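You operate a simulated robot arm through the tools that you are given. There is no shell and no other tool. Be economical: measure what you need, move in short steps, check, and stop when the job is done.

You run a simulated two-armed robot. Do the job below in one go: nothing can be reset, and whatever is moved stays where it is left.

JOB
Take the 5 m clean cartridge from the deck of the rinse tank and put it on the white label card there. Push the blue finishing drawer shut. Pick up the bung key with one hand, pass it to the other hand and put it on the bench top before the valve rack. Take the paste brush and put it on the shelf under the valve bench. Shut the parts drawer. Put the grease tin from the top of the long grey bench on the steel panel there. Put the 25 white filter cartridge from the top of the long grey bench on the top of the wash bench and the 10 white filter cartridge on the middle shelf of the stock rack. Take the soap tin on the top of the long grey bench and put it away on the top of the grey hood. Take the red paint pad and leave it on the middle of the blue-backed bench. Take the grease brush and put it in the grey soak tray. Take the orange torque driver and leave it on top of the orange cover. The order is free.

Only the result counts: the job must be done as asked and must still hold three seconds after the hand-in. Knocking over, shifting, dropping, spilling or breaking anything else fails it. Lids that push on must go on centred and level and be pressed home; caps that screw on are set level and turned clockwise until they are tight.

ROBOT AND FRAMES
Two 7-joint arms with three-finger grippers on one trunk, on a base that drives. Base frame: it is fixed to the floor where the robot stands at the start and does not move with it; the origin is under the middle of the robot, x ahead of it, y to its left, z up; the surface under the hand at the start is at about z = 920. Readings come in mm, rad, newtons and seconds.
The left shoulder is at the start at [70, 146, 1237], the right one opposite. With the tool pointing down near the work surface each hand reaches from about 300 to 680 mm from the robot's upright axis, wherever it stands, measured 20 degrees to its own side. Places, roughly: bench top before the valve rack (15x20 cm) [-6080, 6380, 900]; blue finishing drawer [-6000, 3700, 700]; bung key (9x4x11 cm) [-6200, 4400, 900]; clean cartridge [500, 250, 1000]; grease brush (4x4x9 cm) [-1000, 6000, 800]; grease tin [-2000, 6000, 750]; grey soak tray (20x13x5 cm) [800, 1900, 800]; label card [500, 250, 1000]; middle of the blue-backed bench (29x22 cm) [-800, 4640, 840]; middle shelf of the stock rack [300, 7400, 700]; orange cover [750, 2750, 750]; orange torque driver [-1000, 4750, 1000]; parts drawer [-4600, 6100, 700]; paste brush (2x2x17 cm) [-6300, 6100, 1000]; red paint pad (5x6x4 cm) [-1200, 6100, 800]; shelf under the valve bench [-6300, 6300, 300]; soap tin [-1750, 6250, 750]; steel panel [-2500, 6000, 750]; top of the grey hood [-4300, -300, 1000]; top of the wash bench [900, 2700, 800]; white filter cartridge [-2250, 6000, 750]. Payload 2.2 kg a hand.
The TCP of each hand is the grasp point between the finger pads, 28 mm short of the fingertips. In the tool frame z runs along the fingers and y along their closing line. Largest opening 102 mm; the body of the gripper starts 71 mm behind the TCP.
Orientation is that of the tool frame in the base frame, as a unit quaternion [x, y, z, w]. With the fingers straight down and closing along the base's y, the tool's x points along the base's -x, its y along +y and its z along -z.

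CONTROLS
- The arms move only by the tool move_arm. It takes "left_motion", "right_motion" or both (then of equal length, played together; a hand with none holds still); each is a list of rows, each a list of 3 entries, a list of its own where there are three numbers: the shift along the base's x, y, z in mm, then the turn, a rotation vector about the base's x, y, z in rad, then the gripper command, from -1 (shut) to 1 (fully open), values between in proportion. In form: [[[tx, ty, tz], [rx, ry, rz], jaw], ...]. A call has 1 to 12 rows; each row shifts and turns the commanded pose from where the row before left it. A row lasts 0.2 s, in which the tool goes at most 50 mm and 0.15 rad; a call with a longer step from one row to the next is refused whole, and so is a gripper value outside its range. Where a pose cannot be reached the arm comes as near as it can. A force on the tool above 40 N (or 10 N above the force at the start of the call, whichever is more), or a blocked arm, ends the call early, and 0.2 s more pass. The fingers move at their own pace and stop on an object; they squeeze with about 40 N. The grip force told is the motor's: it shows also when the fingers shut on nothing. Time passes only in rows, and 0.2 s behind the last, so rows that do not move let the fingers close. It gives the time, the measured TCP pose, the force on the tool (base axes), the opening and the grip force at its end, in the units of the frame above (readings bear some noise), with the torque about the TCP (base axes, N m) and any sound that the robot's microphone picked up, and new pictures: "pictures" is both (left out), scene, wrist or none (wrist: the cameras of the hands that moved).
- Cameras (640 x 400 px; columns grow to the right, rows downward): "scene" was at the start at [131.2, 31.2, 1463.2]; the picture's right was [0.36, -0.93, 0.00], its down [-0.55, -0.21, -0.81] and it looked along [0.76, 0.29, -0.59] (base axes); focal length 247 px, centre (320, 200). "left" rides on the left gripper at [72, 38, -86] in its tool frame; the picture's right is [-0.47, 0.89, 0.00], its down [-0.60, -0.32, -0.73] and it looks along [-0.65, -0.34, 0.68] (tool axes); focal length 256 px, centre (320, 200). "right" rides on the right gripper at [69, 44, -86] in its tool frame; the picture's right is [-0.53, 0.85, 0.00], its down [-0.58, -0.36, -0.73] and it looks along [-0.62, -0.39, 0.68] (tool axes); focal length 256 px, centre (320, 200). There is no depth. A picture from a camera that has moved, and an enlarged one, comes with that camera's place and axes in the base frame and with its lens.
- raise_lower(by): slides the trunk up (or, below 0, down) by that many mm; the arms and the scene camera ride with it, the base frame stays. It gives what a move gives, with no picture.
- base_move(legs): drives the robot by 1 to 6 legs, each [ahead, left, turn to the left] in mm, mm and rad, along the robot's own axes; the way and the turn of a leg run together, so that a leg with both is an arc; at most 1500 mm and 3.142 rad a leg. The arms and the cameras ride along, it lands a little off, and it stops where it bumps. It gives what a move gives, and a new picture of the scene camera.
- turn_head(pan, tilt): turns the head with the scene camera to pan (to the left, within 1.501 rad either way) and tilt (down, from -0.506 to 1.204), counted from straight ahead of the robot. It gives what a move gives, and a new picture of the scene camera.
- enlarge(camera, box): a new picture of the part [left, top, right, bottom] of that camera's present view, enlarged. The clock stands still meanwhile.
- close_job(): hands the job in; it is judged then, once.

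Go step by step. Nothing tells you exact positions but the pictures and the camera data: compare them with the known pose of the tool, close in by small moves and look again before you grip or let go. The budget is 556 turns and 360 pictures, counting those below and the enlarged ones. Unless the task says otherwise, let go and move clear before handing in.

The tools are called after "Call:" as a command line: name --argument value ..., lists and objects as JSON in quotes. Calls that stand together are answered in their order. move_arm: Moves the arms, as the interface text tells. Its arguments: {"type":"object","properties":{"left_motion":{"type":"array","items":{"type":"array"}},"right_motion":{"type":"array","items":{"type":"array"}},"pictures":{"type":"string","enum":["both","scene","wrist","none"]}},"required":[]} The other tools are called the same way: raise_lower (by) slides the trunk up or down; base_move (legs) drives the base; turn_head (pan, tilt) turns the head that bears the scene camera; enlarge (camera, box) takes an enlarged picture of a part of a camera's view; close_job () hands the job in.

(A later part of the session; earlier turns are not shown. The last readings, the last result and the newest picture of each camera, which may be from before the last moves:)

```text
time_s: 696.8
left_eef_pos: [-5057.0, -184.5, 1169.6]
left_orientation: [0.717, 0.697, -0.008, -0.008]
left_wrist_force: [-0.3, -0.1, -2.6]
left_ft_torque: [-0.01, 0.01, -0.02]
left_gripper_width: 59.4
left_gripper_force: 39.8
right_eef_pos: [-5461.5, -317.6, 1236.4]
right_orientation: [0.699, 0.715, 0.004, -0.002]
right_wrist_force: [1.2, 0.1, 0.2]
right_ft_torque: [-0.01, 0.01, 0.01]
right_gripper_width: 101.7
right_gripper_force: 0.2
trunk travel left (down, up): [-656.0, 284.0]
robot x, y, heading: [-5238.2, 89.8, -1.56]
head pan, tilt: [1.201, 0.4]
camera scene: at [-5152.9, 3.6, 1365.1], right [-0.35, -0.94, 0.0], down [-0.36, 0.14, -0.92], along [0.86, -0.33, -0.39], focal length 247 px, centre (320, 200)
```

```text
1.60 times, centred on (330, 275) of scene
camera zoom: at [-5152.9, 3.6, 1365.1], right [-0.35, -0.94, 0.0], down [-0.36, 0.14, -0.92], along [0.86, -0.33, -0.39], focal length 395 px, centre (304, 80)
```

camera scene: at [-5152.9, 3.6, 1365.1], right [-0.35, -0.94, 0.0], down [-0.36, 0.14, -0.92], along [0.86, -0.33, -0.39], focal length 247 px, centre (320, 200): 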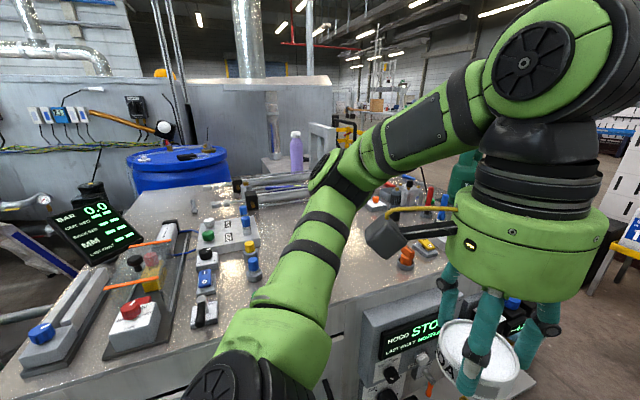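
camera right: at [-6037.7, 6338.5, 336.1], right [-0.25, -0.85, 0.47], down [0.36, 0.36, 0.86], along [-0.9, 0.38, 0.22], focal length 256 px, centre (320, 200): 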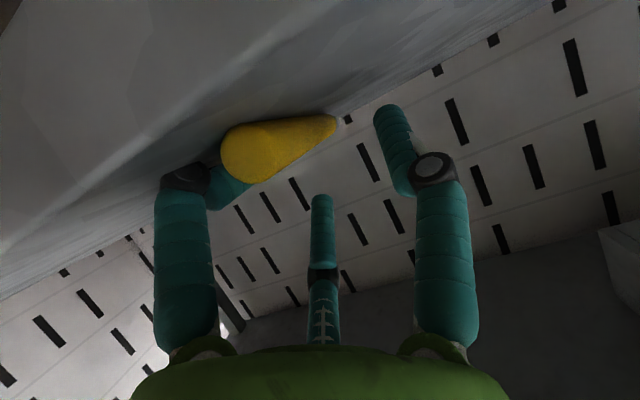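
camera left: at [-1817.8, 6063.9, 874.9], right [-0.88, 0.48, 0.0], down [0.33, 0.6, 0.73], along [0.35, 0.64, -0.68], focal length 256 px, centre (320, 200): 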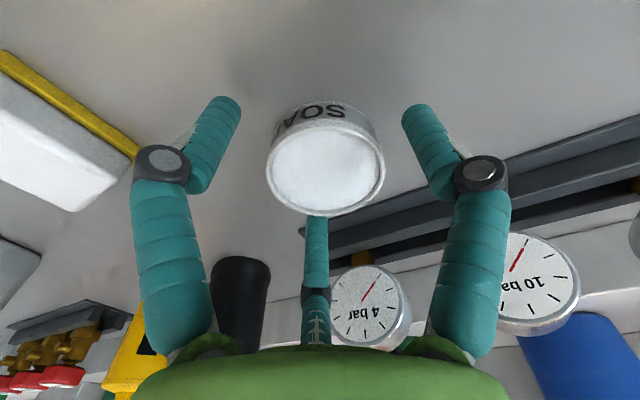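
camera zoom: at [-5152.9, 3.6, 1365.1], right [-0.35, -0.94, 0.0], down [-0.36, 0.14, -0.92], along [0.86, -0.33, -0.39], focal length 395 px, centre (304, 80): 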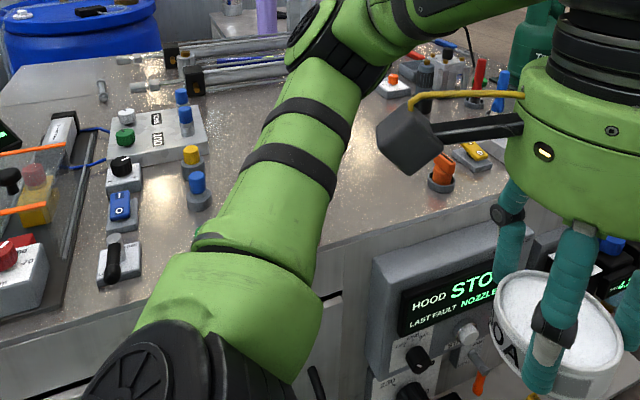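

This is the hood cabinet ("HOOD STOP"). I face its top from the west to find a free spot.

Call:
base_move --legs '[[250, -130, 0], [0, 0, 1.56]]'

Call:
turn_head --pan 0.0 --tilt 0.55

```text
time_s: 702.6
left_eef_pos: [-5096.4, 18.9, 1169.1]
left_orientation: [0.013, 1.0, -0.012, 0.0]
left_wrist_force: [0.7, 0.9, -3.6]
left_ft_torque: [0.02, 0.0, 0.0]
left_gripper_width: 59.8
left_gripper_force: 40.3
right_eef_pos: [-4964.5, -384.5, 1236.4]
right_orientation: [-0.011, 1.0, 0.001, -0.005]
right_wrist_force: [-0.3, 0.1, -0.3]
right_ft_torque: [0.01, -0.01, 0.0]
right_gripper_width: 101.9
right_gripper_force: 0.1
trunk travel left (down, up): [-656.0, 284.0]
robot x, y, heading: [-5366.0, -162.8, 0.006]
head pan, tilt: [1.201, 0.4]
camera scene: at [-5285.0, -77.1, 1365.1], right [0.94, -0.35, 0.0], down [-0.14, -0.36, -0.92], along [0.32, 0.86, -0.39], focal length 247 px, centre (320, 200)
```

scene: 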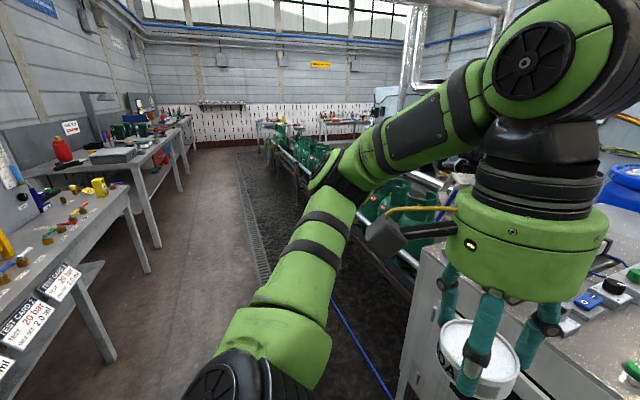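

```text
time_s: 704.0
left_eef_pos: [-5095.7, 17.4, 1168.0]
left_orientation: [0.014, 1.0, -0.012, 0.0]
left_wrist_force: [-0.4, -0.4, -2.4]
left_ft_torque: [-0.01, 0.02, -0.01]
left_gripper_width: 59.3
left_gripper_force: 39.7
right_eef_pos: [-4963.5, -384.9, 1236.9]
right_orientation: [-0.011, 1.0, 0.002, -0.005]
right_wrist_force: [0.4, 0.3, 0.9]
right_ft_torque: [0.01, -0.02, 0.02]
right_gripper_width: 101.9
right_gripper_force: 0.0
trunk travel left (down, up): [-656.0, 284.0]
robot x, y, heading: [-5367.4, -163.1, 0.009]
head pan, tilt: [0.0, 0.55]
camera scene: at [-5227.8, -162.6, 1351.3], right [0.01, -1.0, 0.0], down [-0.52, -0.01, -0.85], along [0.85, 0.01, -0.52], focal length 247 px, centre (320, 200)
```

scene: 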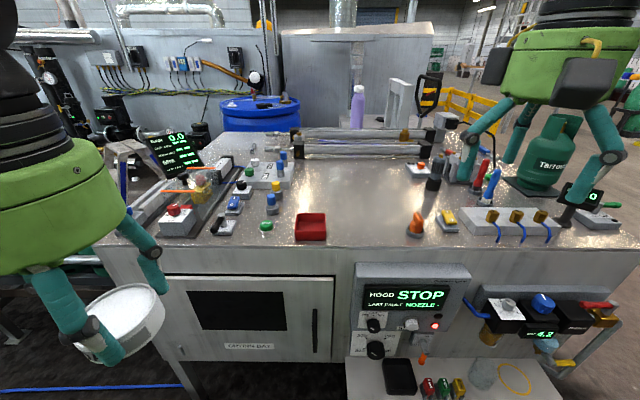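

Free spot on the hood top near (-4700,-275). I align the left hand with it.

Call:
base_move --legs '[[0, -290, 0], [165, 0, 0]]'

Call:
move_arm --left_motion '[[[40, 0, -8], [0, 0, 0], -1], [[45, 0, -10], [0, 0, 0], -1], [[45, 0, -10], [0, 0, 0], -1], [[45, 0, -10], [0, 0, 0], -1], [[40, 0, 0], [0, 0, 0], -1], [[0, 0, 0], [0, 0, 0], -1]]' --pictures "both"

```text
time_s: 707.1
left_eef_pos: [-4926.2, -269.3, 1170.3]
left_orientation: [0.013, 1.0, -0.012, 0.001]
left_wrist_force: [-0.4, -0.8, -2.4]
left_ft_torque: [0.04, -0.02, -0.01]
left_gripper_width: 59.4
left_gripper_force: 39.6
right_eef_pos: [-4794.9, -673.4, 1236.6]
right_orientation: [-0.012, 1.0, 0.002, -0.003]
right_wrist_force: [-0.9, 0.5, -0.4]
right_ft_torque: [0.02, -0.02, 0.01]
right_gripper_width: 101.9
right_gripper_force: 0.0
trunk travel left (down, up): [-656.0, 284.0]
robot x, y, heading: [-5196.3, -453.5, 0.011]
head pan, tilt: [0.0, 0.55]
camera scene: at [-5058.7, -451.3, 1351.6], right [0.01, -1.0, 0.0], down [-0.52, -0.01, -0.85], along [0.85, 0.01, -0.52], focal length 247 px, centre (320, 200)
```

scene: 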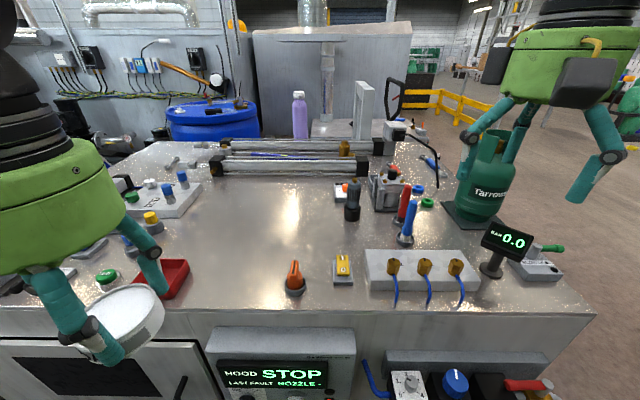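

```text
time_s: 708.5
left_eef_pos: [-4710.4, -268.6, 1128.0]
left_orientation: [0.012, 1.0, -0.013, 0.002]
left_wrist_force: [0.1, 0.8, -2.7]
left_ft_torque: [0.0, -0.03, 0.04]
left_gripper_width: 59.1
left_gripper_force: 39.7
right_eef_pos: [-4793.4, -673.2, 1236.7]
right_orientation: [-0.013, 1.0, 0.002, -0.004]
right_wrist_force: [-0.7, 0.2, 0.8]
right_ft_torque: [0.02, -0.04, -0.03]
right_gripper_width: 101.8
right_gripper_force: 0.1
trunk travel left (down, up): [-656.0, 284.0]
robot x, y, heading: [-5196.1, -451.9, 0.015]
head pan, tilt: [0.0, 0.55]
camera scene: at [-5057.1, -451.3, 1351.4], right [0.01, -1.0, 0.0], down [-0.52, -0.01, -0.85], along [0.85, 0.01, -0.52], focal length 247 px, centre (320, 200)
camera left: at [-4782.2, -228.4, 1214.8], right [0.49, 0.87, -0.02], down [0.59, -0.31, 0.74], along [0.64, -0.37, -0.67], focal length 256 px, centre (320, 200)
```

scene: 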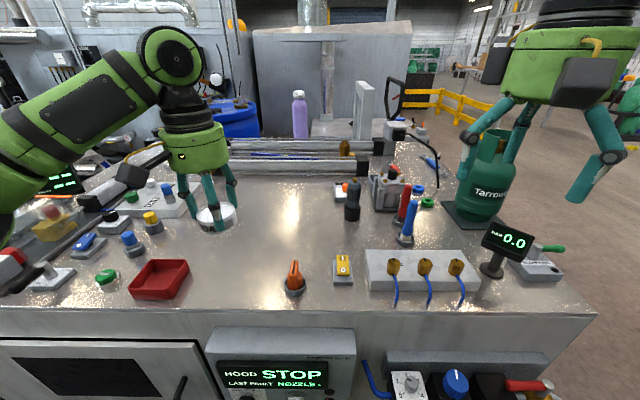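
left: 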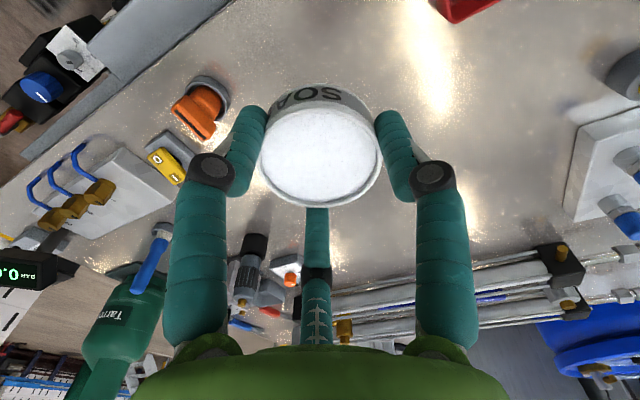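

Free area below. I descend and then step down to contact.

Call:
move_arm --left_motion '[[[10, 0, -40], [0, 0, 0], -1], [[0, 0, -40], [0, 0, 0], -1], [[0, 0, -8], [0, 0, 0], -1], [[0, 0, -5], [0, 0, 0], -1], [[0, 0, -5], [0, 0, 0], -1], [[0, 0, -5], [0, 0, 0], -1], [[0, 0, -4], [0, 0, 0], -1], [[0, 0, 0], [0, 0, 0], -1]]' --pictures "none"

```text
time_s: 710.3
left_eef_pos: [-4699.6, -268.8, 1023.2]
left_orientation: [0.012, 1.0, -0.013, 0.0]
left_wrist_force: [0.5, -1.0, -2.6]
left_ft_torque: [-0.01, 0.01, -0.01]
left_gripper_width: 59.3
left_gripper_force: 39.9
right_eef_pos: [-4791.9, -672.4, 1236.4]
right_orientation: [-0.012, 1.0, 0.002, -0.006]
right_wrist_force: [-0.6, 0.3, 0.6]
right_ft_torque: [0.02, -0.03, 0.02]
right_gripper_width: 102.1
right_gripper_force: 0.1
trunk travel left (down, up): [-656.0, 284.0]
robot x, y, heading: [-5194.6, -450.1, 0.011]
head pan, tilt: [0.0, 0.55]
```

Call:
move_arm --left_motion '[[[0, 0, -5], [0, 0, 0], -1], [[0, 0, -5], [0, 0, 0], -1], [[0, 0, -5], [0, 0, 0], -1], [[0, 0, -5], [0, 0, 0], -1], [[0, 0, -4], [0, 0, 0], -1], [[0, 0, -4], [0, 0, 0], -1], [[0, 0, 0], [0, 0, 0], -1]]' --pictures "wrist"

```text
time_s: 711.9
left_eef_pos: [-4699.4, -270.3, 996.3]
left_orientation: [0.013, 1.0, -0.012, 0.001]
left_wrist_force: [-0.6, -0.4, -3.0]
left_ft_torque: [-0.03, 0.03, -0.02]
left_gripper_width: 59.3
left_gripper_force: 39.6
right_eef_pos: [-4791.2, -673.0, 1236.3]
right_orientation: [-0.012, 1.0, 0.002, -0.005]
right_wrist_force: [-0.1, 0.6, 0.4]
right_ft_torque: [0.0, 0.02, -0.02]
right_gripper_width: 101.8
right_gripper_force: 0.0
trunk travel left (down, up): [-656.0, 284.0]
robot x, y, heading: [-5193.8, -454.3, 0.011]
head pan, tilt: [0.0, 0.55]
camera left: at [-4770.6, -229.5, 1081.6], right [0.49, 0.87, -0.02], down [0.6, -0.31, 0.74], along [0.64, -0.37, -0.67], focal length 256 px, centre (320, 200)
```

left: 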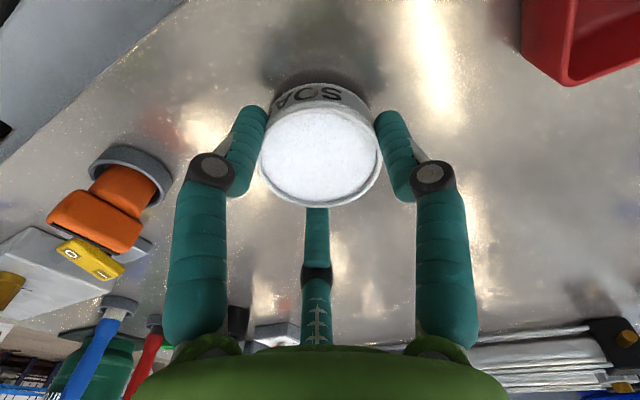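

Call:
move_arm --left_motion '[[[0, 0, -4], [0, 0, 0], -1], [[0, 0, -4], [0, 0, 0], -1], [[0, 0, -4], [0, 0, 0], -1], [[0, 0, -3], [0, 0, 0], -1], [[0, 0, -3], [0, 0, 0], -1], [[0, 0, -3], [0, 0, 0], -1], [[0, 0, 0], [0, 0, 0], -1]]' --pictures "none"

```text
time_s: 713.5
left_eef_pos: [-4700.9, -271.8, 979.4]
left_orientation: [0.012, 1.0, -0.012, 0.005]
left_wrist_force: [6.2, -0.6, 25.5]
left_ft_torque: [0.14, -0.2, -0.05]
left_gripper_width: 59.4
left_gripper_force: 39.8
right_eef_pos: [-4793.2, -674.6, 1236.2]
right_orientation: [-0.012, 1.0, 0.003, -0.004]
right_wrist_force: [-0.7, 0.9, -0.6]
right_ft_torque: [0.01, -0.02, 0.0]
right_gripper_width: 102.1
right_gripper_force: 0.2
trunk travel left (down, up): [-656.0, 284.0]
robot x, y, heading: [-5197.4, -453.5, 0.013]
head pan, tilt: [0.0, 0.55]
```

Contact. Release and lift.

Call:
move_arm --left_motion '[[[0, 0, 4], [0, 0, 0], -1], [[0, 0, 0], [0, 0, 0], 0.4], [[0, 0, 0], [0, 0, 0], 0.6], [[0, 0, 0], [0, 0, 0], 0.6], [[0, 0, 30], [0, 0, 0], 0.6], [[0, 0, 45], [0, 0, 0], 0.6], [[0, 0, 45], [0, 0, 0], 0.6], [[0, 0, 45], [0, 0, 0], 0.6], [[-40, 0, 20], [0, 0, 0], 1], [[-45, 0, 0], [0, 0, 0], 1], [[-45, 0, 0], [0, 0, 0], 1], [[-45, 0, 0], [0, 0, 0], 1]]' --pictures "scene"

```text
time_s: 716.1
left_eef_pos: [-4874.4, -267.1, 1167.9]
left_orientation: [0.012, 1.0, -0.012, 0.002]
left_wrist_force: [-1.2, 0.8, -0.4]
left_ft_torque: [-0.02, -0.06, 0.04]
left_gripper_width: 102.0
left_gripper_force: 0.0
right_eef_pos: [-4793.6, -672.6, 1236.8]
right_orientation: [-0.012, 1.0, 0.002, -0.003]
right_wrist_force: [-0.6, 0.7, 0.9]
right_ft_torque: [-0.03, -0.03, -0.02]
right_gripper_width: 101.8
right_gripper_force: 0.0
trunk travel left (down, up): [-656.0, 284.0]
robot x, y, heading: [-5196.0, -452.0, 0.015]
head pan, tilt: [0.0, 0.55]
camera scene: at [-5058.6, -451.1, 1351.6], right [0.01, -1.0, 0.0], down [-0.52, -0.01, -0.85], along [0.85, 0.01, -0.52], focal length 247 px, centre (320, 200)
```

scene: 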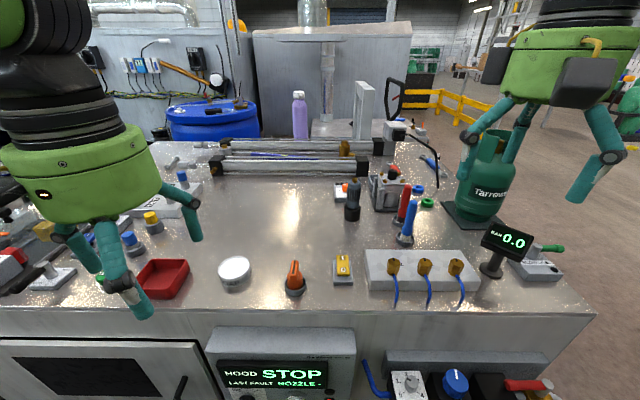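

The soap tin sits on the hood top. Finally the bung key: I drive back north to its bench.

Call:
base_move --legs '[[-150, 0, 0], [0, 0, 1.556], [1500, 0, 0], [1500, 0, 0], [1400, 0, 0], [0, 0, 1.571]]'

Call:
turn_head --pan -0.2 --tilt 0.45

```text
time_s: 745.6
left_eef_pos: [-5474.6, 3798.3, 1165.6]
left_orientation: [0.998, -0.056, 0.0, -0.013]
left_wrist_force: [0.3, 0.6, -0.4]
left_ft_torque: [-0.01, -0.04, 0.03]
left_gripper_width: 101.9
left_gripper_force: 0.2
right_eef_pos: [-5520.3, 4209.4, 1237.2]
right_orientation: [0.999, -0.031, 0.004, 0.003]
right_wrist_force: [0.3, -0.3, -0.2]
right_ft_torque: [-0.01, 0.03, 0.0]
right_gripper_width: 102.1
right_gripper_force: 0.1
trunk travel left (down, up): [-656.0, 284.0]
robot x, y, heading: [-5136.7, 3950.8, 3.062]
head pan, tilt: [0.0, 0.55]
camera scene: at [-5276.6, 3964.7, 1351.4], right [0.08, 1.0, 0.0], down [0.52, -0.04, -0.85], along [-0.85, 0.06, -0.52], focal length 247 px, centre (320, 200)
```

scene: 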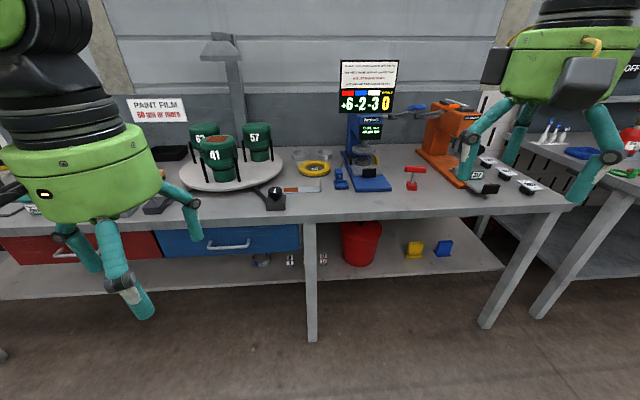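

```text
time_s: 746.4
left_eef_pos: [-5474.6, 3799.3, 1165.7]
left_orientation: [0.998, -0.056, 0.0, -0.012]
left_wrist_force: [0.4, -0.4, 0.2]
left_ft_torque: [-0.01, 0.02, -0.02]
left_gripper_width: 101.9
left_gripper_force: 0.1
right_eef_pos: [-5519.4, 4208.9, 1236.5]
right_orientation: [1.0, -0.031, 0.005, 0.001]
right_wrist_force: [-0.2, -0.3, 0.1]
right_ft_torque: [-0.01, 0.0, 0.03]
right_gripper_width: 102.1
right_gripper_force: 0.0
trunk travel left (down, up): [-656.0, 284.0]
robot x, y, heading: [-5136.3, 3953.9, 3.067]
head pan, tilt: [-0.201, 0.45]
camera scene: at [-5275.5, 3982.7, 1360.4], right [0.27, 0.96, 0.0], down [0.42, -0.12, -0.9], along [-0.87, 0.24, -0.44], focal length 247 px, centre (320, 200)
```

scene: 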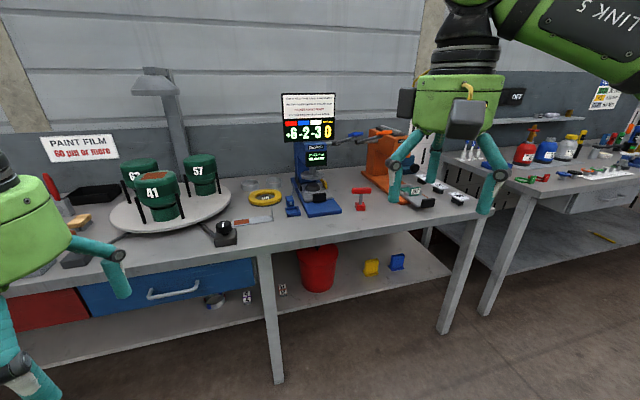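

Call:
enlarge --camera "scene" --box '[270, 150, 430, 250]'

```text
4.00 times, centred on (350, 200) of scene
camera zoom: at [-5275.5, 3982.7, 1360.4], right [0.27, 0.96, 0.0], down [0.42, -0.12, -0.9], along [-0.87, 0.24, -0.44], focal length 988 px, centre (200, 200)
```

zoom: 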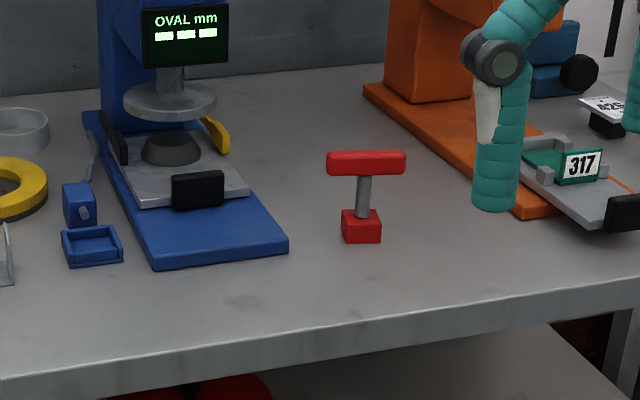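

The bung key is the red T-handled piece near (-6150,4410), bar roughly lateral. I drive up to it and look with the right wrist camera.

Call:
base_move --legs '[[0, 0, 0.075], [0, -335, 0], [480, 0, 0]]'

Call:
move_arm --right_motion '[[[-5, -35, -30], [0, 0, 0], 1], [[-5, -35, -30], [0, 0, 0], 1], [[-5, -35, -20], [0, 0, 0], 1], [[0, 0, 0], [0, 0, 0], 1]]' --pictures "wrist"

```text
time_s: 751.5
left_eef_pos: [-5947.2, 4102.8, 1166.3]
left_orientation: [1.0, -0.018, -0.001, -0.012]
left_wrist_force: [0.1, -0.3, 0.4]
left_ft_torque: [0.01, 0.03, 0.01]
left_gripper_width: 102.1
left_gripper_force: 0.0
right_eef_pos: [-6022.4, 4508.5, 1236.5]
right_orientation: [1.0, 0.006, 0.004, 0.001]
right_wrist_force: [1.2, -0.2, 0.2]
right_ft_torque: [-0.03, -0.06, 0.0]
right_gripper_width: 101.9
right_gripper_force: 0.1
trunk travel left (down, up): [-656.0, 284.0]
robot x, y, heading: [-5620.6, 4287.9, 3.142]
head pan, tilt: [-0.201, 0.45]
camera scene: at [-5761.2, 4302.1, 1360.5], right [0.2, 0.98, 0.0], down [0.43, -0.09, -0.9], along [-0.88, 0.18, -0.43], focal length 247 px, centre (320, 200)
```

scene: 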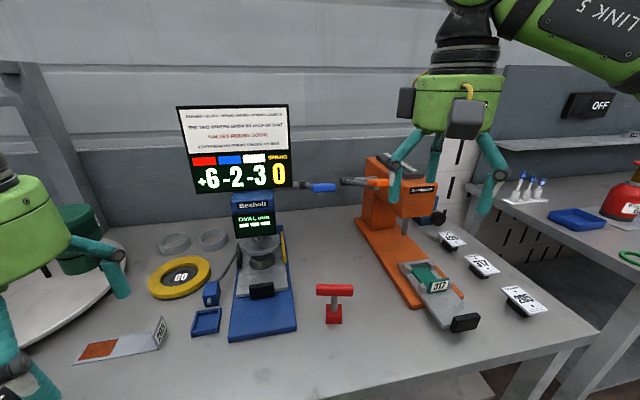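

```text
time_s: 752.5
left_eef_pos: [-5946.9, 4104.2, 1166.0]
left_orientation: [1.0, -0.018, -0.001, -0.012]
left_wrist_force: [0.5, 0.3, 0.5]
left_ft_torque: [0.0, 0.03, 0.02]
left_gripper_width: 102.0
left_gripper_force: 0.0
right_eef_pos: [-6039.0, 4404.8, 1155.9]
right_orientation: [1.0, 0.007, 0.004, 0.003]
right_wrist_force: [-0.3, 0.4, -0.7]
right_ft_torque: [0.0, 0.01, 0.01]
right_gripper_width: 102.0
right_gripper_force: 0.1
trunk travel left (down, up): [-656.0, 284.0]
robot x, y, heading: [-5621.4, 4284.3, 3.143]
head pan, tilt: [-0.201, 0.45]
camera right: at [-5971.1, 4362.1, 1242.7], right [-0.52, -0.85, 0.0], down [-0.59, 0.36, 0.72], along [-0.62, 0.38, -0.69], focal length 256 px, centre (320, 200)
```

right: 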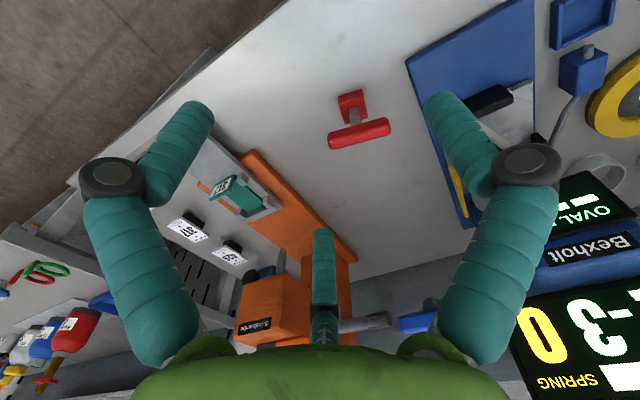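

Bar centre ≈(-6163,4419,932). The right hand will take the bar's right end, yawed 1.4 rad and tilted outward, leaving the left end for the other hand. I step closer and orient the hand.

Call:
base_move --legs '[[70, 0, 0]]'

Call:
move_arm --right_motion '[[[-4, 11, -5], [0, 0, 0.14], 1], [[-4, 11, -5], [0, 0, 0.14], 1], [[-4, 11, -5], [0, 0, 0.14], 1], [[-4, 11, -5], [0, 0, 0.14], 1], [[-4, 11, -5], [0, 0, 0.14], 1], [[-4, 11, -5], [0, 0, 0.14], 1], [[-4, 11, -5], [0, 0, 0.14], 1], [[-4, 11, -5], [0, 0, 0.14], 1], [[-4, 11, -5], [0, 0, 0.14], 1], [[-3, 11, -5], [0, 0, 0.14], 1]]' --pictures "none"

Call:
move_arm --right_motion '[[[0, 0, -12], [-0.146, 0.025, 0], 0.4], [[0, 0, -12], [-0.146, 0.025, 0], 0.4], [[0, 0, -12], [-0.146, 0.025, 0], 0.4], [[0, 0, -12], [-0.146, 0.025, 0], 0.4], [[0, 0, -15], [0, 0, 0], 0.4], [[0, 0, 0], [0, 0, 0], 0.4]]' --pictures "both"

```text
time_s: 753.5
left_eef_pos: [-6016.1, 4104.6, 1166.6]
left_orientation: [1.0, -0.019, -0.002, -0.013]
left_wrist_force: [0.6, 0.2, 0.2]
left_ft_torque: [0.03, 0.03, -0.03]
left_gripper_width: 102.0
left_gripper_force: 0.0
right_eef_pos: [-6107.9, 4404.4, 1155.3]
right_orientation: [1.0, 0.006, 0.003, 0.002]
right_wrist_force: [0.2, 0.0, -0.4]
right_ft_torque: [-0.05, 0.02, 0.0]
right_gripper_width: 101.9
right_gripper_force: 0.0
trunk travel left (down, up): [-656.0, 284.0]
robot x, y, heading: [-5691.9, 4282.0, 3.142]
head pan, tilt: [-0.201, 0.45]
camera scene: at [-5830.4, 4302.2, 1360.8], right [0.2, 0.98, 0.0], down [0.42, -0.09, -0.9], along [-0.88, 0.18, -0.43], focal length 247 px, centre (320, 200)
```

scene: 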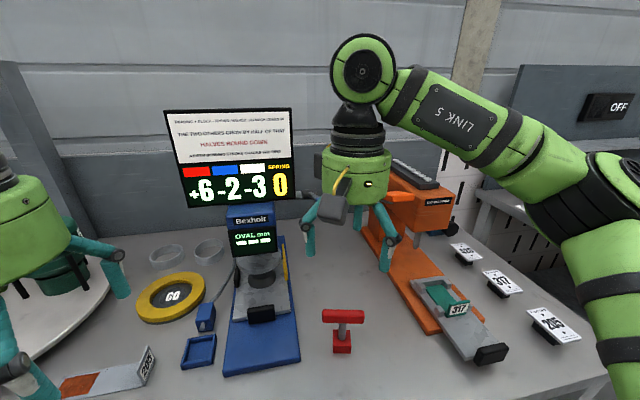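

```text
time_s: 755.7
left_eef_pos: [-6016.6, 4103.4, 1166.2]
left_orientation: [1.0, -0.02, -0.001, -0.012]
left_wrist_force: [0.5, 0.5, 0.1]
left_ft_torque: [0.02, 0.02, 0.0]
left_gripper_width: 102.1
left_gripper_force: 0.0
right_eef_pos: [-6036.9, 4427.8, 1077.9]
right_orientation: [0.761, 0.648, 0.004, -0.001]
right_wrist_force: [-0.4, 0.4, 0.0]
right_ft_torque: [0.02, 0.03, -0.02]
right_gripper_width: 101.9
right_gripper_force: 0.0
right hand out of reach, approached as far as the arm can: row 7, 8, 9, 10
trunk travel left (down, up): [-656.0, 284.0]
robot x, y, heading: [-5690.2, 4282.3, 3.143]
head pan, tilt: [-0.201, 0.45]
```

```text
time_s: 757.1
left_eef_pos: [-6017.9, 4103.7, 1166.0]
left_orientation: [1.0, -0.019, -0.002, -0.012]
left_wrist_force: [-0.4, -0.1, 0.5]
left_ft_torque: [0.03, 0.02, 0.04]
left_gripper_width: 101.7
left_gripper_force: 0.1
right_eef_pos: [-6004.5, 4406.0, 1032.5]
right_orientation: [0.73, 0.62, -0.22, 0.186]
right_wrist_force: [-0.2, -0.6, 0.0]
right_ft_torque: [0.01, -0.01, -0.02]
right_gripper_width: 71.2
right_gripper_force: 0.1
right hand out of reach, approached as far as the arm can: row 2, 3, 4, 5
trunk travel left (down, up): [-656.0, 284.0]
robot x, y, heading: [-5686.8, 4283.6, 3.139]
head pan, tilt: [-0.201, 0.45]
camera scene: at [-5832.8, 4302.4, 1360.4], right [0.2, 0.98, 0.0], down [0.43, -0.09, -0.9], along [-0.88, 0.18, -0.44], focal length 247 px, centre (320, 200)
camera right: at [-5946.0, 4503.1, 1066.7], right [0.76, -0.58, 0.29], down [-0.37, -0.02, 0.93], along [-0.53, -0.82, -0.23], focal length 256 px, centre (320, 200)
```

scene: 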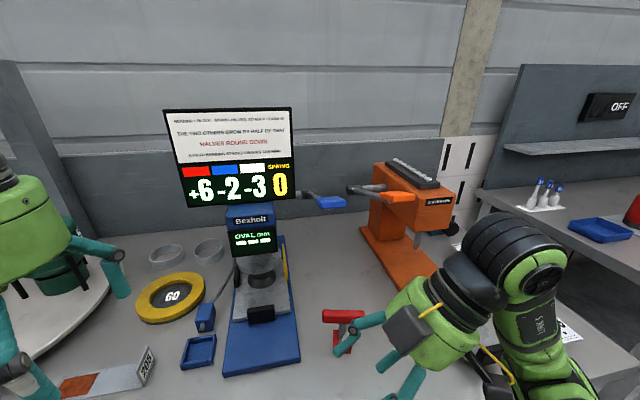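
right: 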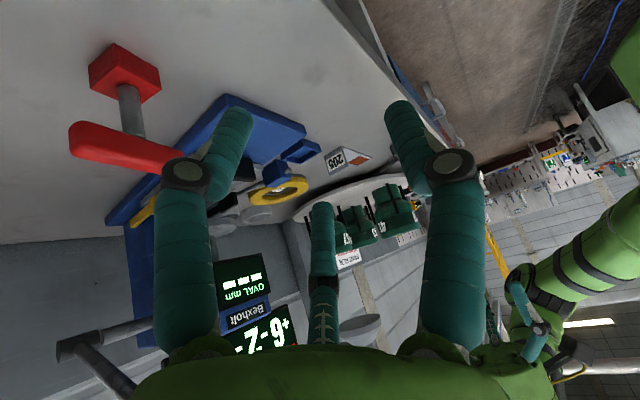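

Reach is limited inboard; I shift the base left so the key is further to the right-hand side.

Call:
base_move --legs '[[0, 150, 0]]'

Call:
move_arm --right_motion '[[[-20, 40, 0], [0, 0, 0], 0.4], [[-20, 40, 0], [0, 0, 0], 0.4], [[-20, 40, 0], [0, 0, 0], 0.4], [[-20, 40, 0], [0, 0, 0], 0.4], [[-20, 40, 0], [0, 0, 0], 0.4], [[-20, 35, 0], [0, 0, 0], 0.4], [[0, 0, 0], [0, 0, 0], 0.4]]' --pictures "none"

```text
time_s: 758.5
left_eef_pos: [-6018.4, 3956.7, 1166.7]
left_orientation: [1.0, -0.021, -0.001, -0.012]
left_wrist_force: [-0.1, -0.1, 0.1]
left_ft_torque: [0.0, -0.01, 0.04]
left_gripper_width: 102.0
left_gripper_force: 0.0
right_eef_pos: [-6003.6, 4258.4, 1033.0]
right_orientation: [0.73, 0.619, -0.22, 0.186]
right_wrist_force: [-0.7, 1.0, -0.5]
right_ft_torque: [0.0, -0.01, 0.0]
right_gripper_width: 71.3
right_gripper_force: 0.1
trunk travel left (down, up): [-656.0, 284.0]
robot x, y, heading: [-5692.2, 4136.4, 3.133]
head pan, tilt: [-0.201, 0.45]
camera scene: at [-5833.1, 4154.6, 1360.4], right [0.2, 0.98, 0.0], down [0.43, -0.09, -0.9], along [-0.88, 0.18, -0.44], focal length 247 px, centre (320, 200)
```

scene: 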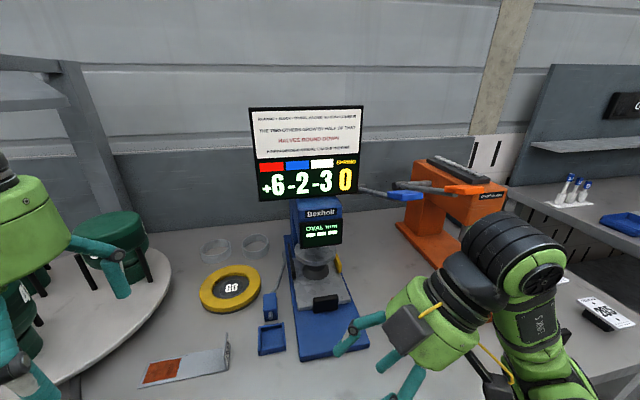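

```text
time_s: 760.1
left_eef_pos: [-6017.9, 3955.0, 1167.2]
left_orientation: [1.0, -0.021, -0.002, -0.012]
left_wrist_force: [0.4, 0.0, 0.2]
left_ft_torque: [-0.02, -0.02, 0.02]
left_gripper_width: 102.1
left_gripper_force: 0.1
right_eef_pos: [-5983.5, 4323.9, 1106.5]
right_orientation: [0.73, 0.62, -0.219, 0.186]
right_wrist_force: [0.5, -0.6, 0.2]
right_ft_torque: [-0.01, -0.01, 0.02]
right_gripper_width: 71.2
right_gripper_force: 0.0
right hand out of reach, approached as far as the arm can: row 1, 2, 3, 4, 5, 6
trunk travel left (down, up): [-656.0, 284.0]
robot x, y, heading: [-5692.5, 4134.7, 3.134]
head pan, tilt: [-0.201, 0.45]
```

That orientation is cramped. New plan: right hand grips the bar by its ends from above (90 mm), then the left hand, horizontal, takes the base block. I restore the right hand and return the base.

Call:
move_arm --right_motion '[[[0, 0, 5], [0.146, -0.025, 0], 1], [[0, 0, 5], [0.146, -0.025, 0], 1], [[0, 0, 5], [0.146, -0.025, 0], 1], [[0, 0, 5], [0.146, -0.025, 0], 1], [[0, 0, 0], [0, 0, -0.148], 1], [[0, 0, 0], [0, 0, -0.148], 1], [[0, 0, 0], [0, 0, -0.148], 1], [[0, 0, 0], [0, 0, -0.148], 1], [[0, 0, 0], [0, 0, -0.148], 1], [[0, 0, 0], [0, 0, -0.148], 1], [[0, 0, 0], [0, 0, -0.148], 1], [[0, 0, 0], [0, 0, -0.148], 1]]' --pictures "none"

Call:
base_move --legs '[[0, -160, 0.008]]'

```text
time_s: 762.7
left_eef_pos: [-6018.2, 3955.0, 1166.6]
left_orientation: [1.0, -0.021, -0.002, -0.013]
left_wrist_force: [-0.8, 0.0, 0.4]
left_ft_torque: [0.01, -0.02, -0.02]
left_gripper_width: 102.1
left_gripper_force: 0.0
right_eef_pos: [-5980.2, 4322.9, 1123.8]
right_orientation: [0.994, 0.11, 0.005, 0.001]
right_wrist_force: [-0.4, 0.2, 0.0]
right_ft_torque: [0.01, 0.0, 0.03]
right_gripper_width: 102.0
right_gripper_force: 0.1
trunk travel left (down, up): [-656.0, 284.0]
robot x, y, heading: [-5696.8, 4135.6, 3.14]
head pan, tilt: [-0.201, 0.45]
```

```text
time_s: 764.1
left_eef_pos: [-6016.0, 4110.0, 1166.1]
left_orientation: [1.0, -0.015, -0.002, -0.014]
left_wrist_force: [0.6, -1.0, 0.2]
left_ft_torque: [-0.02, -0.02, 0.01]
left_gripper_width: 102.2
left_gripper_force: 0.0
right_eef_pos: [-5983.9, 4477.7, 1124.7]
right_orientation: [0.993, 0.117, 0.005, 0.0]
right_wrist_force: [0.6, 0.0, 0.0]
right_ft_torque: [0.02, -0.06, 0.01]
right_gripper_width: 102.1
right_gripper_force: 0.0
trunk travel left (down, up): [-656.0, 284.0]
robot x, y, heading: [-5693.9, 4290.8, -3.137]
head pan, tilt: [-0.201, 0.45]
camera scene: at [-5833.4, 4309.6, 1360.4], right [0.19, 0.98, 0.0], down [0.43, -0.08, -0.9], along [-0.88, 0.17, -0.43], focal length 247 px, centre (320, 200)
```

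scene: 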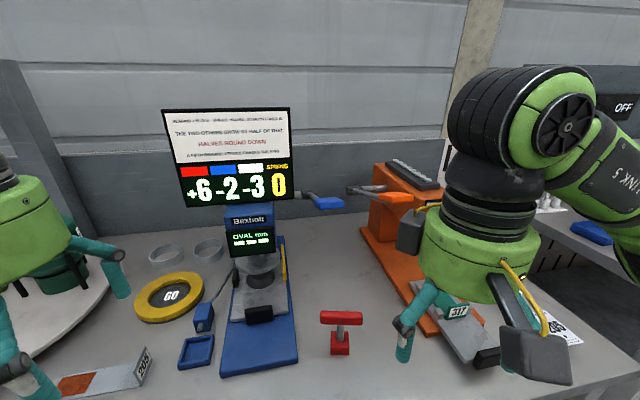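

Bar from (-6170,4377) to (-6155,4462). I bring the right hand above it with yaw −0.17.

Call:
move_arm --right_motion '[[[-36, -12, -8], [0, 0, -0.135], 1], [[-36, -12, -8], [0, 0, -0.135], 1], [[-36, -12, -8], [0, 0, -0.135], 1], [[-36, -12, -8], [0, 0, 0], 1], [[-35, -11, -8], [0, 0, 0], 1], [[0, 0, -40], [0, 0, 0], 1], [[0, 0, 0], [0, 0, 0], 1]]' --pictures "wrist"

```text
time_s: 765.2
left_eef_pos: [-6014.8, 4112.3, 1167.3]
left_orientation: [1.0, -0.015, -0.002, -0.011]
left_wrist_force: [0.1, -0.3, -0.1]
left_ft_torque: [-0.02, 0.03, 0.03]
left_gripper_width: 101.9
left_gripper_force: 0.1
right_eef_pos: [-6129.1, 4432.4, 1093.1]
right_orientation: [0.996, -0.084, 0.008, -0.003]
right_wrist_force: [0.1, -0.2, -0.4]
right_ft_torque: [-0.04, 0.02, -0.01]
right_gripper_width: 102.1
right_gripper_force: 0.0
trunk travel left (down, up): [-656.0, 284.0]
robot x, y, heading: [-5691.4, 4298.1, -3.138]
head pan, tilt: [-0.201, 0.45]
stopped in row 5 (right hand): the force on the tool passed its limit at 76 N (the readings are from after the stop); the commanded pose is now the measured one
camera right: at [-6070.8, 4377.0, 1180.0], right [-0.67, -0.75, -0.02], down [-0.52, 0.45, 0.72], along [-0.53, 0.49, -0.69], focal length 256 px, centre (320, 200)
```

right: 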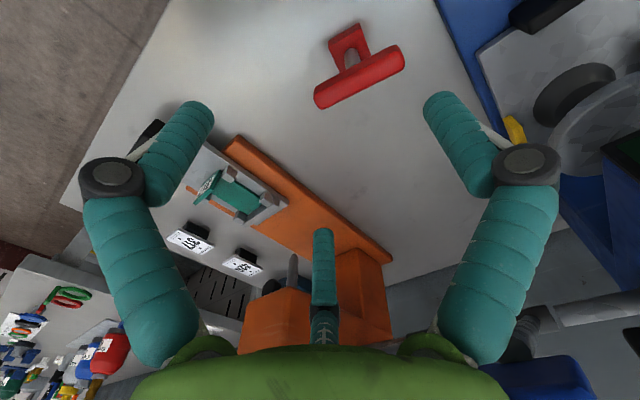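

The hand bumped a lever of the neighbouring devices. I back up a little and look at the levers.

Call:
move_arm --right_motion '[[[30, 10, 0], [0, 0, 0], 1], [[35, 10, 0], [0, 0, 0], 1], [[35, 20, 0], [0, 0, 0], 1]]' --pictures "none"

Call:
enlarge --camera "scene" --box '[200, 150, 480, 360]'

```text
time_s: 766.0
left_eef_pos: [-6017.1, 4112.6, 1166.7]
left_orientation: [1.0, -0.014, -0.001, -0.012]
left_wrist_force: [-0.7, 0.1, 0.2]
left_ft_torque: [0.0, -0.02, 0.02]
left_gripper_width: 102.1
left_gripper_force: 0.1
right_eef_pos: [-6030.3, 4472.3, 1091.7]
right_orientation: [0.997, -0.082, 0.01, -0.003]
right_wrist_force: [0.3, 0.6, -0.7]
right_ft_torque: [-0.01, 0.04, -0.02]
right_gripper_width: 102.0
right_gripper_force: 0.1
trunk travel left (down, up): [-656.0, 284.0]
robot x, y, heading: [-5691.7, 4298.1, -3.14]
head pan, tilt: [-0.201, 0.45]
```

```text
1.90 times, centred on (340, 255) of scene
camera zoom: at [-5832.5, 4313.2, 1360.5], right [0.19, 0.98, 0.0], down [0.43, -0.09, -0.9], along [-0.88, 0.17, -0.43], focal length 470 px, centre (282, 95)
```

zoom: 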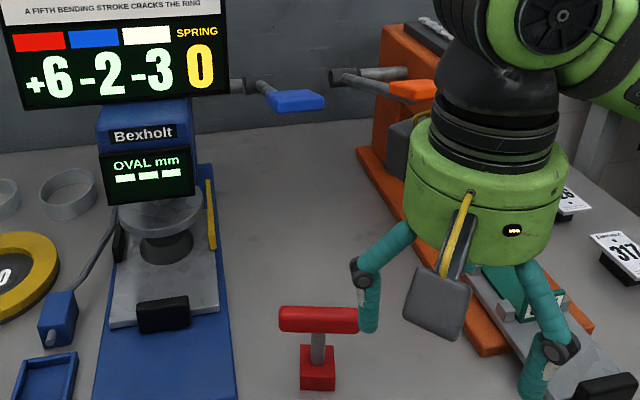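

The levers end at about x≈-6210, z≈1168. I'll tilt the hand back (0.35 rad about the bar axis) so the wrist stays clear, and approach again.

Call:
move_arm --right_motion '[[[-30, -18, -15], [0.02, 0.118, 0], 1], [[-30, -18, -15], [0.02, 0.118, 0], 1], [[-30, -17, -15], [0.02, 0.118, 0], 1], [[-6, 0, -12], [0, 0, 0], 1], [[0, 0, 0], [0, 0, 0], 1]]' --pictures "wrist"

```text
time_s: 767.2
left_eef_pos: [-6017.9, 4111.3, 1166.1]
left_orientation: [1.0, -0.015, 0.0, -0.013]
left_wrist_force: [0.7, 0.8, 0.0]
left_ft_torque: [0.0, 0.02, -0.02]
left_gripper_width: 101.9
left_gripper_force: 0.0
right_eef_pos: [-6128.1, 4417.9, 1035.7]
right_orientation: [0.982, -0.082, -0.169, -0.018]
right_wrist_force: [0.7, -0.5, 0.5]
right_ft_torque: [0.0, -0.03, -0.01]
right_gripper_width: 102.1
right_gripper_force: 0.0
trunk travel left (down, up): [-656.0, 284.0]
robot x, y, heading: [-5693.2, 4294.8, -3.137]
head pan, tilt: [-0.201, 0.45]
camera right: at [-6044.4, 4359.2, 1092.9], right [-0.64, -0.75, 0.17], down [-0.24, 0.4, 0.89], along [-0.73, 0.53, -0.43], focal length 256 px, centre (320, 200)
```

right: 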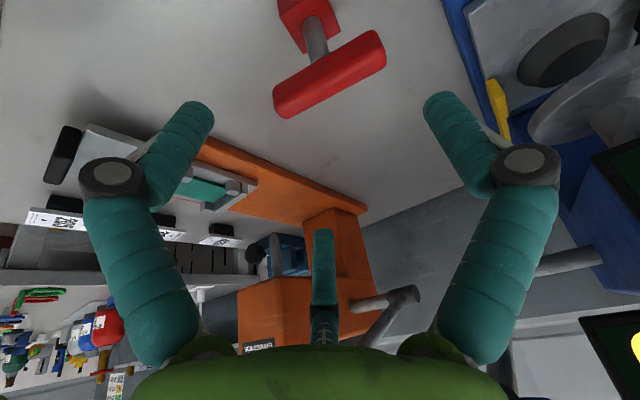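

Aligned within ~8 mm laterally; I correct and descend over the bar.

Call:
move_arm --right_motion '[[[-9, -4, -26], [0, 0, 0], 1], [[-9, -2, -26], [0, 0, 0], 1], [[-6, 2, -16], [0, 0, 0], 1], [[0, 0, 0], [0, 0, 0], 1]]' --pictures "wrist"

```text
time_s: 768.2
left_eef_pos: [-6015.7, 4111.3, 1166.3]
left_orientation: [1.0, -0.014, 0.0, -0.012]
left_wrist_force: [0.6, 0.4, -1.7]
left_ft_torque: [0.01, -0.01, -0.01]
left_gripper_width: 102.2
left_gripper_force: 0.1
right_eef_pos: [-6151.2, 4414.0, 966.4]
right_orientation: [0.982, -0.083, -0.168, -0.02]
right_wrist_force: [0.5, 1.0, -1.5]
right_ft_torque: [0.0, 0.02, 0.04]
right_gripper_width: 102.0
right_gripper_force: 0.2
trunk travel left (down, up): [-656.0, 284.0]
robot x, y, heading: [-5692.8, 4292.0, -3.138]
head pan, tilt: [-0.201, 0.45]
camera right: at [-6068.3, 4355.0, 1024.0], right [-0.64, -0.75, 0.17], down [-0.24, 0.4, 0.89], along [-0.73, 0.53, -0.43], focal length 256 px, centre (320, 200)
```

right: 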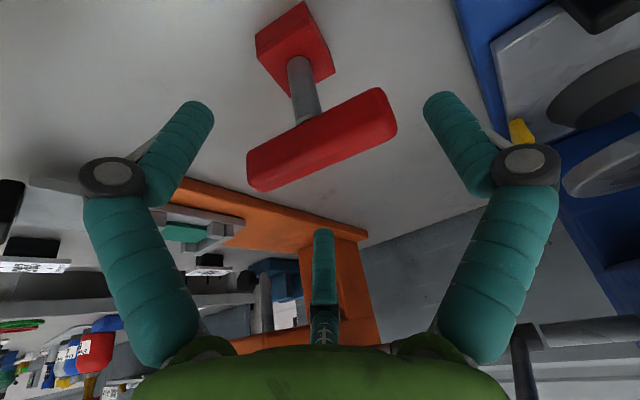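

Centred within 3 mm. Final descent and grip.

Call:
move_arm --right_motion '[[[-5, 3, -14], [0, 0, 0], 1], [[-5, 2, -14], [0, 0, 0], 1], [[-2, 0, -6], [0, 0, 0], 1], [[0, 0, 0], [0, 0, 0], -1], [[0, 0, 0], [0, 0, 0], -1], [[0, 0, 0], [0, 0, 0], -1]]' --pictures "wrist"

```text
time_s: 769.6
left_eef_pos: [-6017.4, 4113.4, 1165.1]
left_orientation: [1.0, -0.014, -0.001, -0.013]
left_wrist_force: [0.6, -0.7, 0.5]
left_ft_torque: [0.0, 0.02, -0.03]
left_gripper_width: 102.0
left_gripper_force: 0.1
right_eef_pos: [-6163.9, 4417.9, 932.7]
right_orientation: [0.982, -0.083, -0.168, -0.019]
right_wrist_force: [-0.2, 0.3, -2.0]
right_ft_torque: [-0.06, -0.03, 0.0]
right_gripper_width: 21.5
right_gripper_force: 39.6
trunk travel left (down, up): [-656.0, 284.0]
robot x, y, heading: [-5693.6, 4296.1, -3.133]
head pan, tilt: [-0.201, 0.45]
camera right: at [-6079.8, 4359.3, 990.7], right [-0.64, -0.75, 0.17], down [-0.24, 0.4, 0.89], along [-0.73, 0.53, -0.43], focal length 256 px, centre (320, 200)
```

right: 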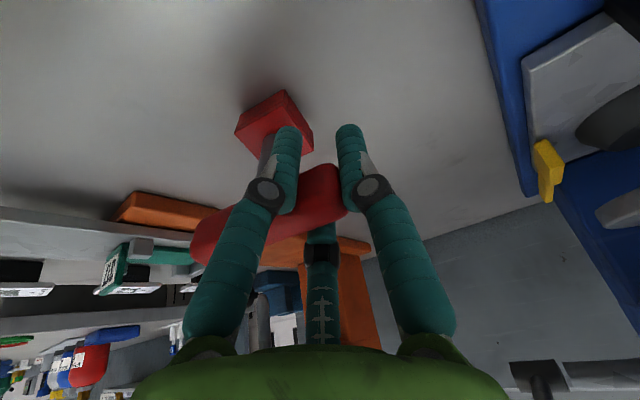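

Call:
enlarge --camera "scene" --box '[270, 220, 430, 360]'

```text
2.86 times, centred on (350, 290) of scene
camera zoom: at [-5833.6, 4311.9, 1360.4], right [0.19, 0.98, 0.0], down [0.43, -0.08, -0.9], along [-0.88, 0.17, -0.44], focal length 706 px, centre (234, -57)
```

zoom: 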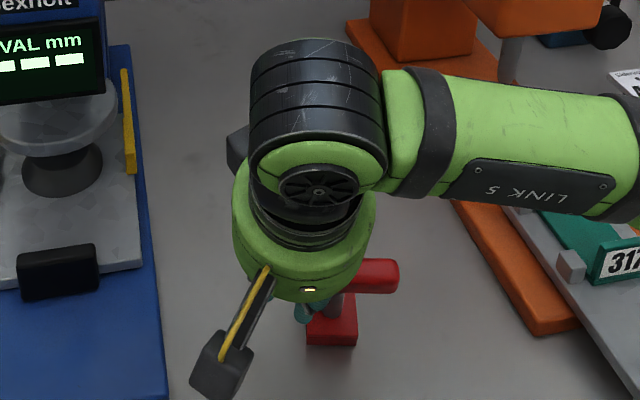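

The key was pushed aside instead of gripped. I reopen, lift and look again.

Call:
move_arm --right_motion '[[[0, 0, 0], [0, 0, 0], 1], [[0, 0, 0], [0, 0, 0], 1], [[9, -2, 26], [0, 0, 0], 1], [[10, -2, 28], [0, 0, 0], 1], [[10, -2, 28], [0, 0, 0], 1], [[0, 0, 0], [0, 0, 0], 1]]' --pictures "wrist"

```text
time_s: 771.0
left_eef_pos: [-6017.6, 4112.7, 1165.8]
left_orientation: [1.0, -0.015, -0.002, -0.012]
left_wrist_force: [-0.6, 0.5, -0.4]
left_ft_torque: [0.01, -0.01, 0.02]
left_gripper_width: 101.9
left_gripper_force: 0.1
right_eef_pos: [-6135.1, 4412.6, 1015.3]
right_orientation: [0.982, -0.083, -0.167, -0.02]
right_wrist_force: [0.2, -0.3, 0.2]
right_ft_torque: [0.02, 0.03, -0.04]
right_gripper_width: 101.9
right_gripper_force: 0.0
trunk travel left (down, up): [-656.0, 284.0]
robot x, y, heading: [-5692.7, 4297.9, -3.138]
head pan, tilt: [-0.201, 0.45]
camera right: at [-6051.8, 4354.1, 1072.2], right [-0.64, -0.75, 0.17], down [-0.24, 0.4, 0.89], along [-0.73, 0.53, -0.43], focal length 256 px, centre (320, 200)
```

right: 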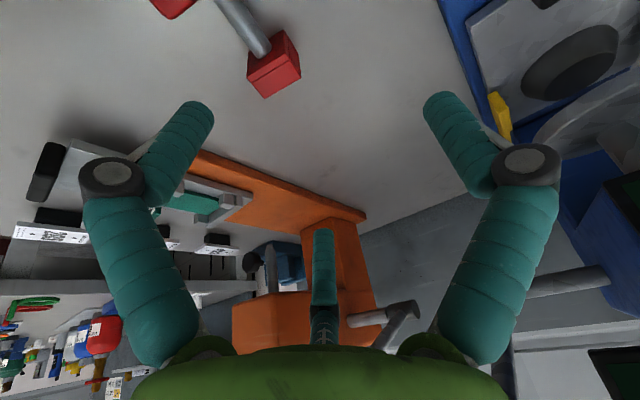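

The key has tipped over and lies along x: block ≈(-6168,4463), bar ≈(-6085,4471). I'll grip its shank from above with the right hand; first I go over it.

Call:
move_arm --right_motion '[[[20, 24, -10], [0, 0, 0.13], 0.2], [[20, 24, -15], [0, 0, 0.13], 0.2], [[0, 0, -25], [0, 0, 0], 0.2], [[0, 0, 0], [0, 0, 0], 0.2]]' --pictures "both"

```text
time_s: 772.0
left_eef_pos: [-6017.0, 4110.8, 1166.3]
left_orientation: [1.0, -0.015, -0.001, -0.012]
left_wrist_force: [-0.3, 0.2, -0.6]
left_ft_torque: [0.01, 0.01, 0.0]
left_gripper_width: 101.9
left_gripper_force: 0.0
right_eef_pos: [-6093.7, 4460.5, 965.4]
right_orientation: [0.985, 0.045, -0.169, 0.003]
right_wrist_force: [0.4, 0.5, -0.3]
right_ft_torque: [0.02, 0.04, -0.01]
right_gripper_width: 61.2
right_gripper_force: 0.1
trunk travel left (down, up): [-656.0, 284.0]
robot x, y, heading: [-5690.1, 4297.6, -3.141]
head pan, tilt: [-0.201, 0.45]
camera scene: at [-5833.0, 4312.2, 1360.5], right [0.19, 0.98, 0.0], down [0.43, -0.08, -0.9], along [-0.88, 0.17, -0.43], focal length 247 px, centre (320, 200)
camera right: at [-5997.9, 4426.1, 1023.3], right [-0.42, -0.89, 0.17], down [-0.33, 0.33, 0.89], along [-0.84, 0.32, -0.43], focal length 256 px, centre (320, 200)
```

scene: 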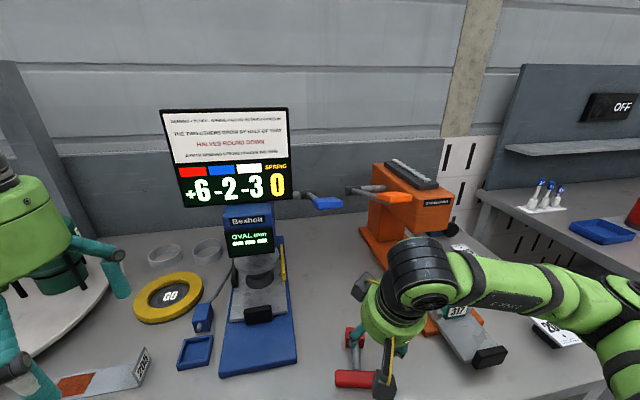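
right: 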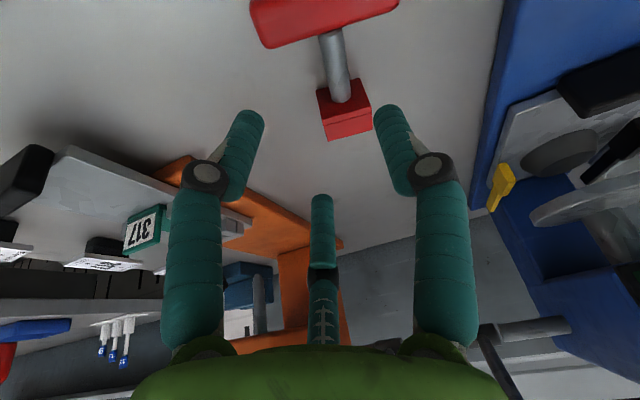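

Key now well seen: shank mid ≈(-6131,4444), axis yaw −0.24. I align, descend and grip the shank.

Call:
move_arm --right_motion '[[[-5, -7, -15], [0, 0, -0.11], 0.2], [[-5, -7, -16], [0, 0, -0.11], 0.2], [[-4, -8, -16], [0, 0, -0.11], 0.2], [[-7, 1, -20], [0, 0, 0], 0.2], [[0, 0, 0], [0, 0, 0], 0.2]]' --pictures "wrist"

```text
time_s: 773.2
left_eef_pos: [-6018.7, 4112.2, 1165.8]
left_orientation: [1.0, -0.015, 0.001, -0.012]
left_wrist_force: [-0.5, 0.2, 0.2]
left_ft_torque: [0.0, -0.04, -0.02]
left_gripper_width: 102.2
left_gripper_force: 0.0
right_eef_pos: [-6115.0, 4440.3, 896.0]
right_orientation: [0.979, -0.117, -0.165, -0.026]
right_wrist_force: [0.8, 0.5, 4.5]
right_ft_torque: [0.05, -0.14, -0.02]
right_gripper_width: 68.1
right_gripper_force: 1.3
trunk travel left (down, up): [-656.0, 284.0]
robot x, y, heading: [-5693.4, 4295.0, -3.139]
head pan, tilt: [-0.201, 0.45]
camera right: at [-6036.9, 4376.2, 953.9], right [-0.69, -0.7, 0.17], down [-0.21, 0.42, 0.88], along [-0.69, 0.58, -0.44], focal length 256 px, centre (320, 200)
```

right: 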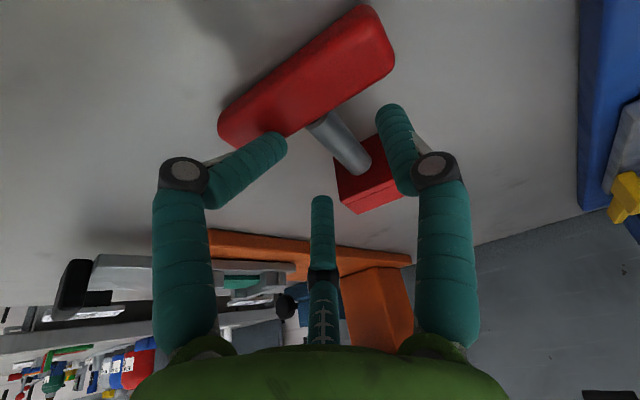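

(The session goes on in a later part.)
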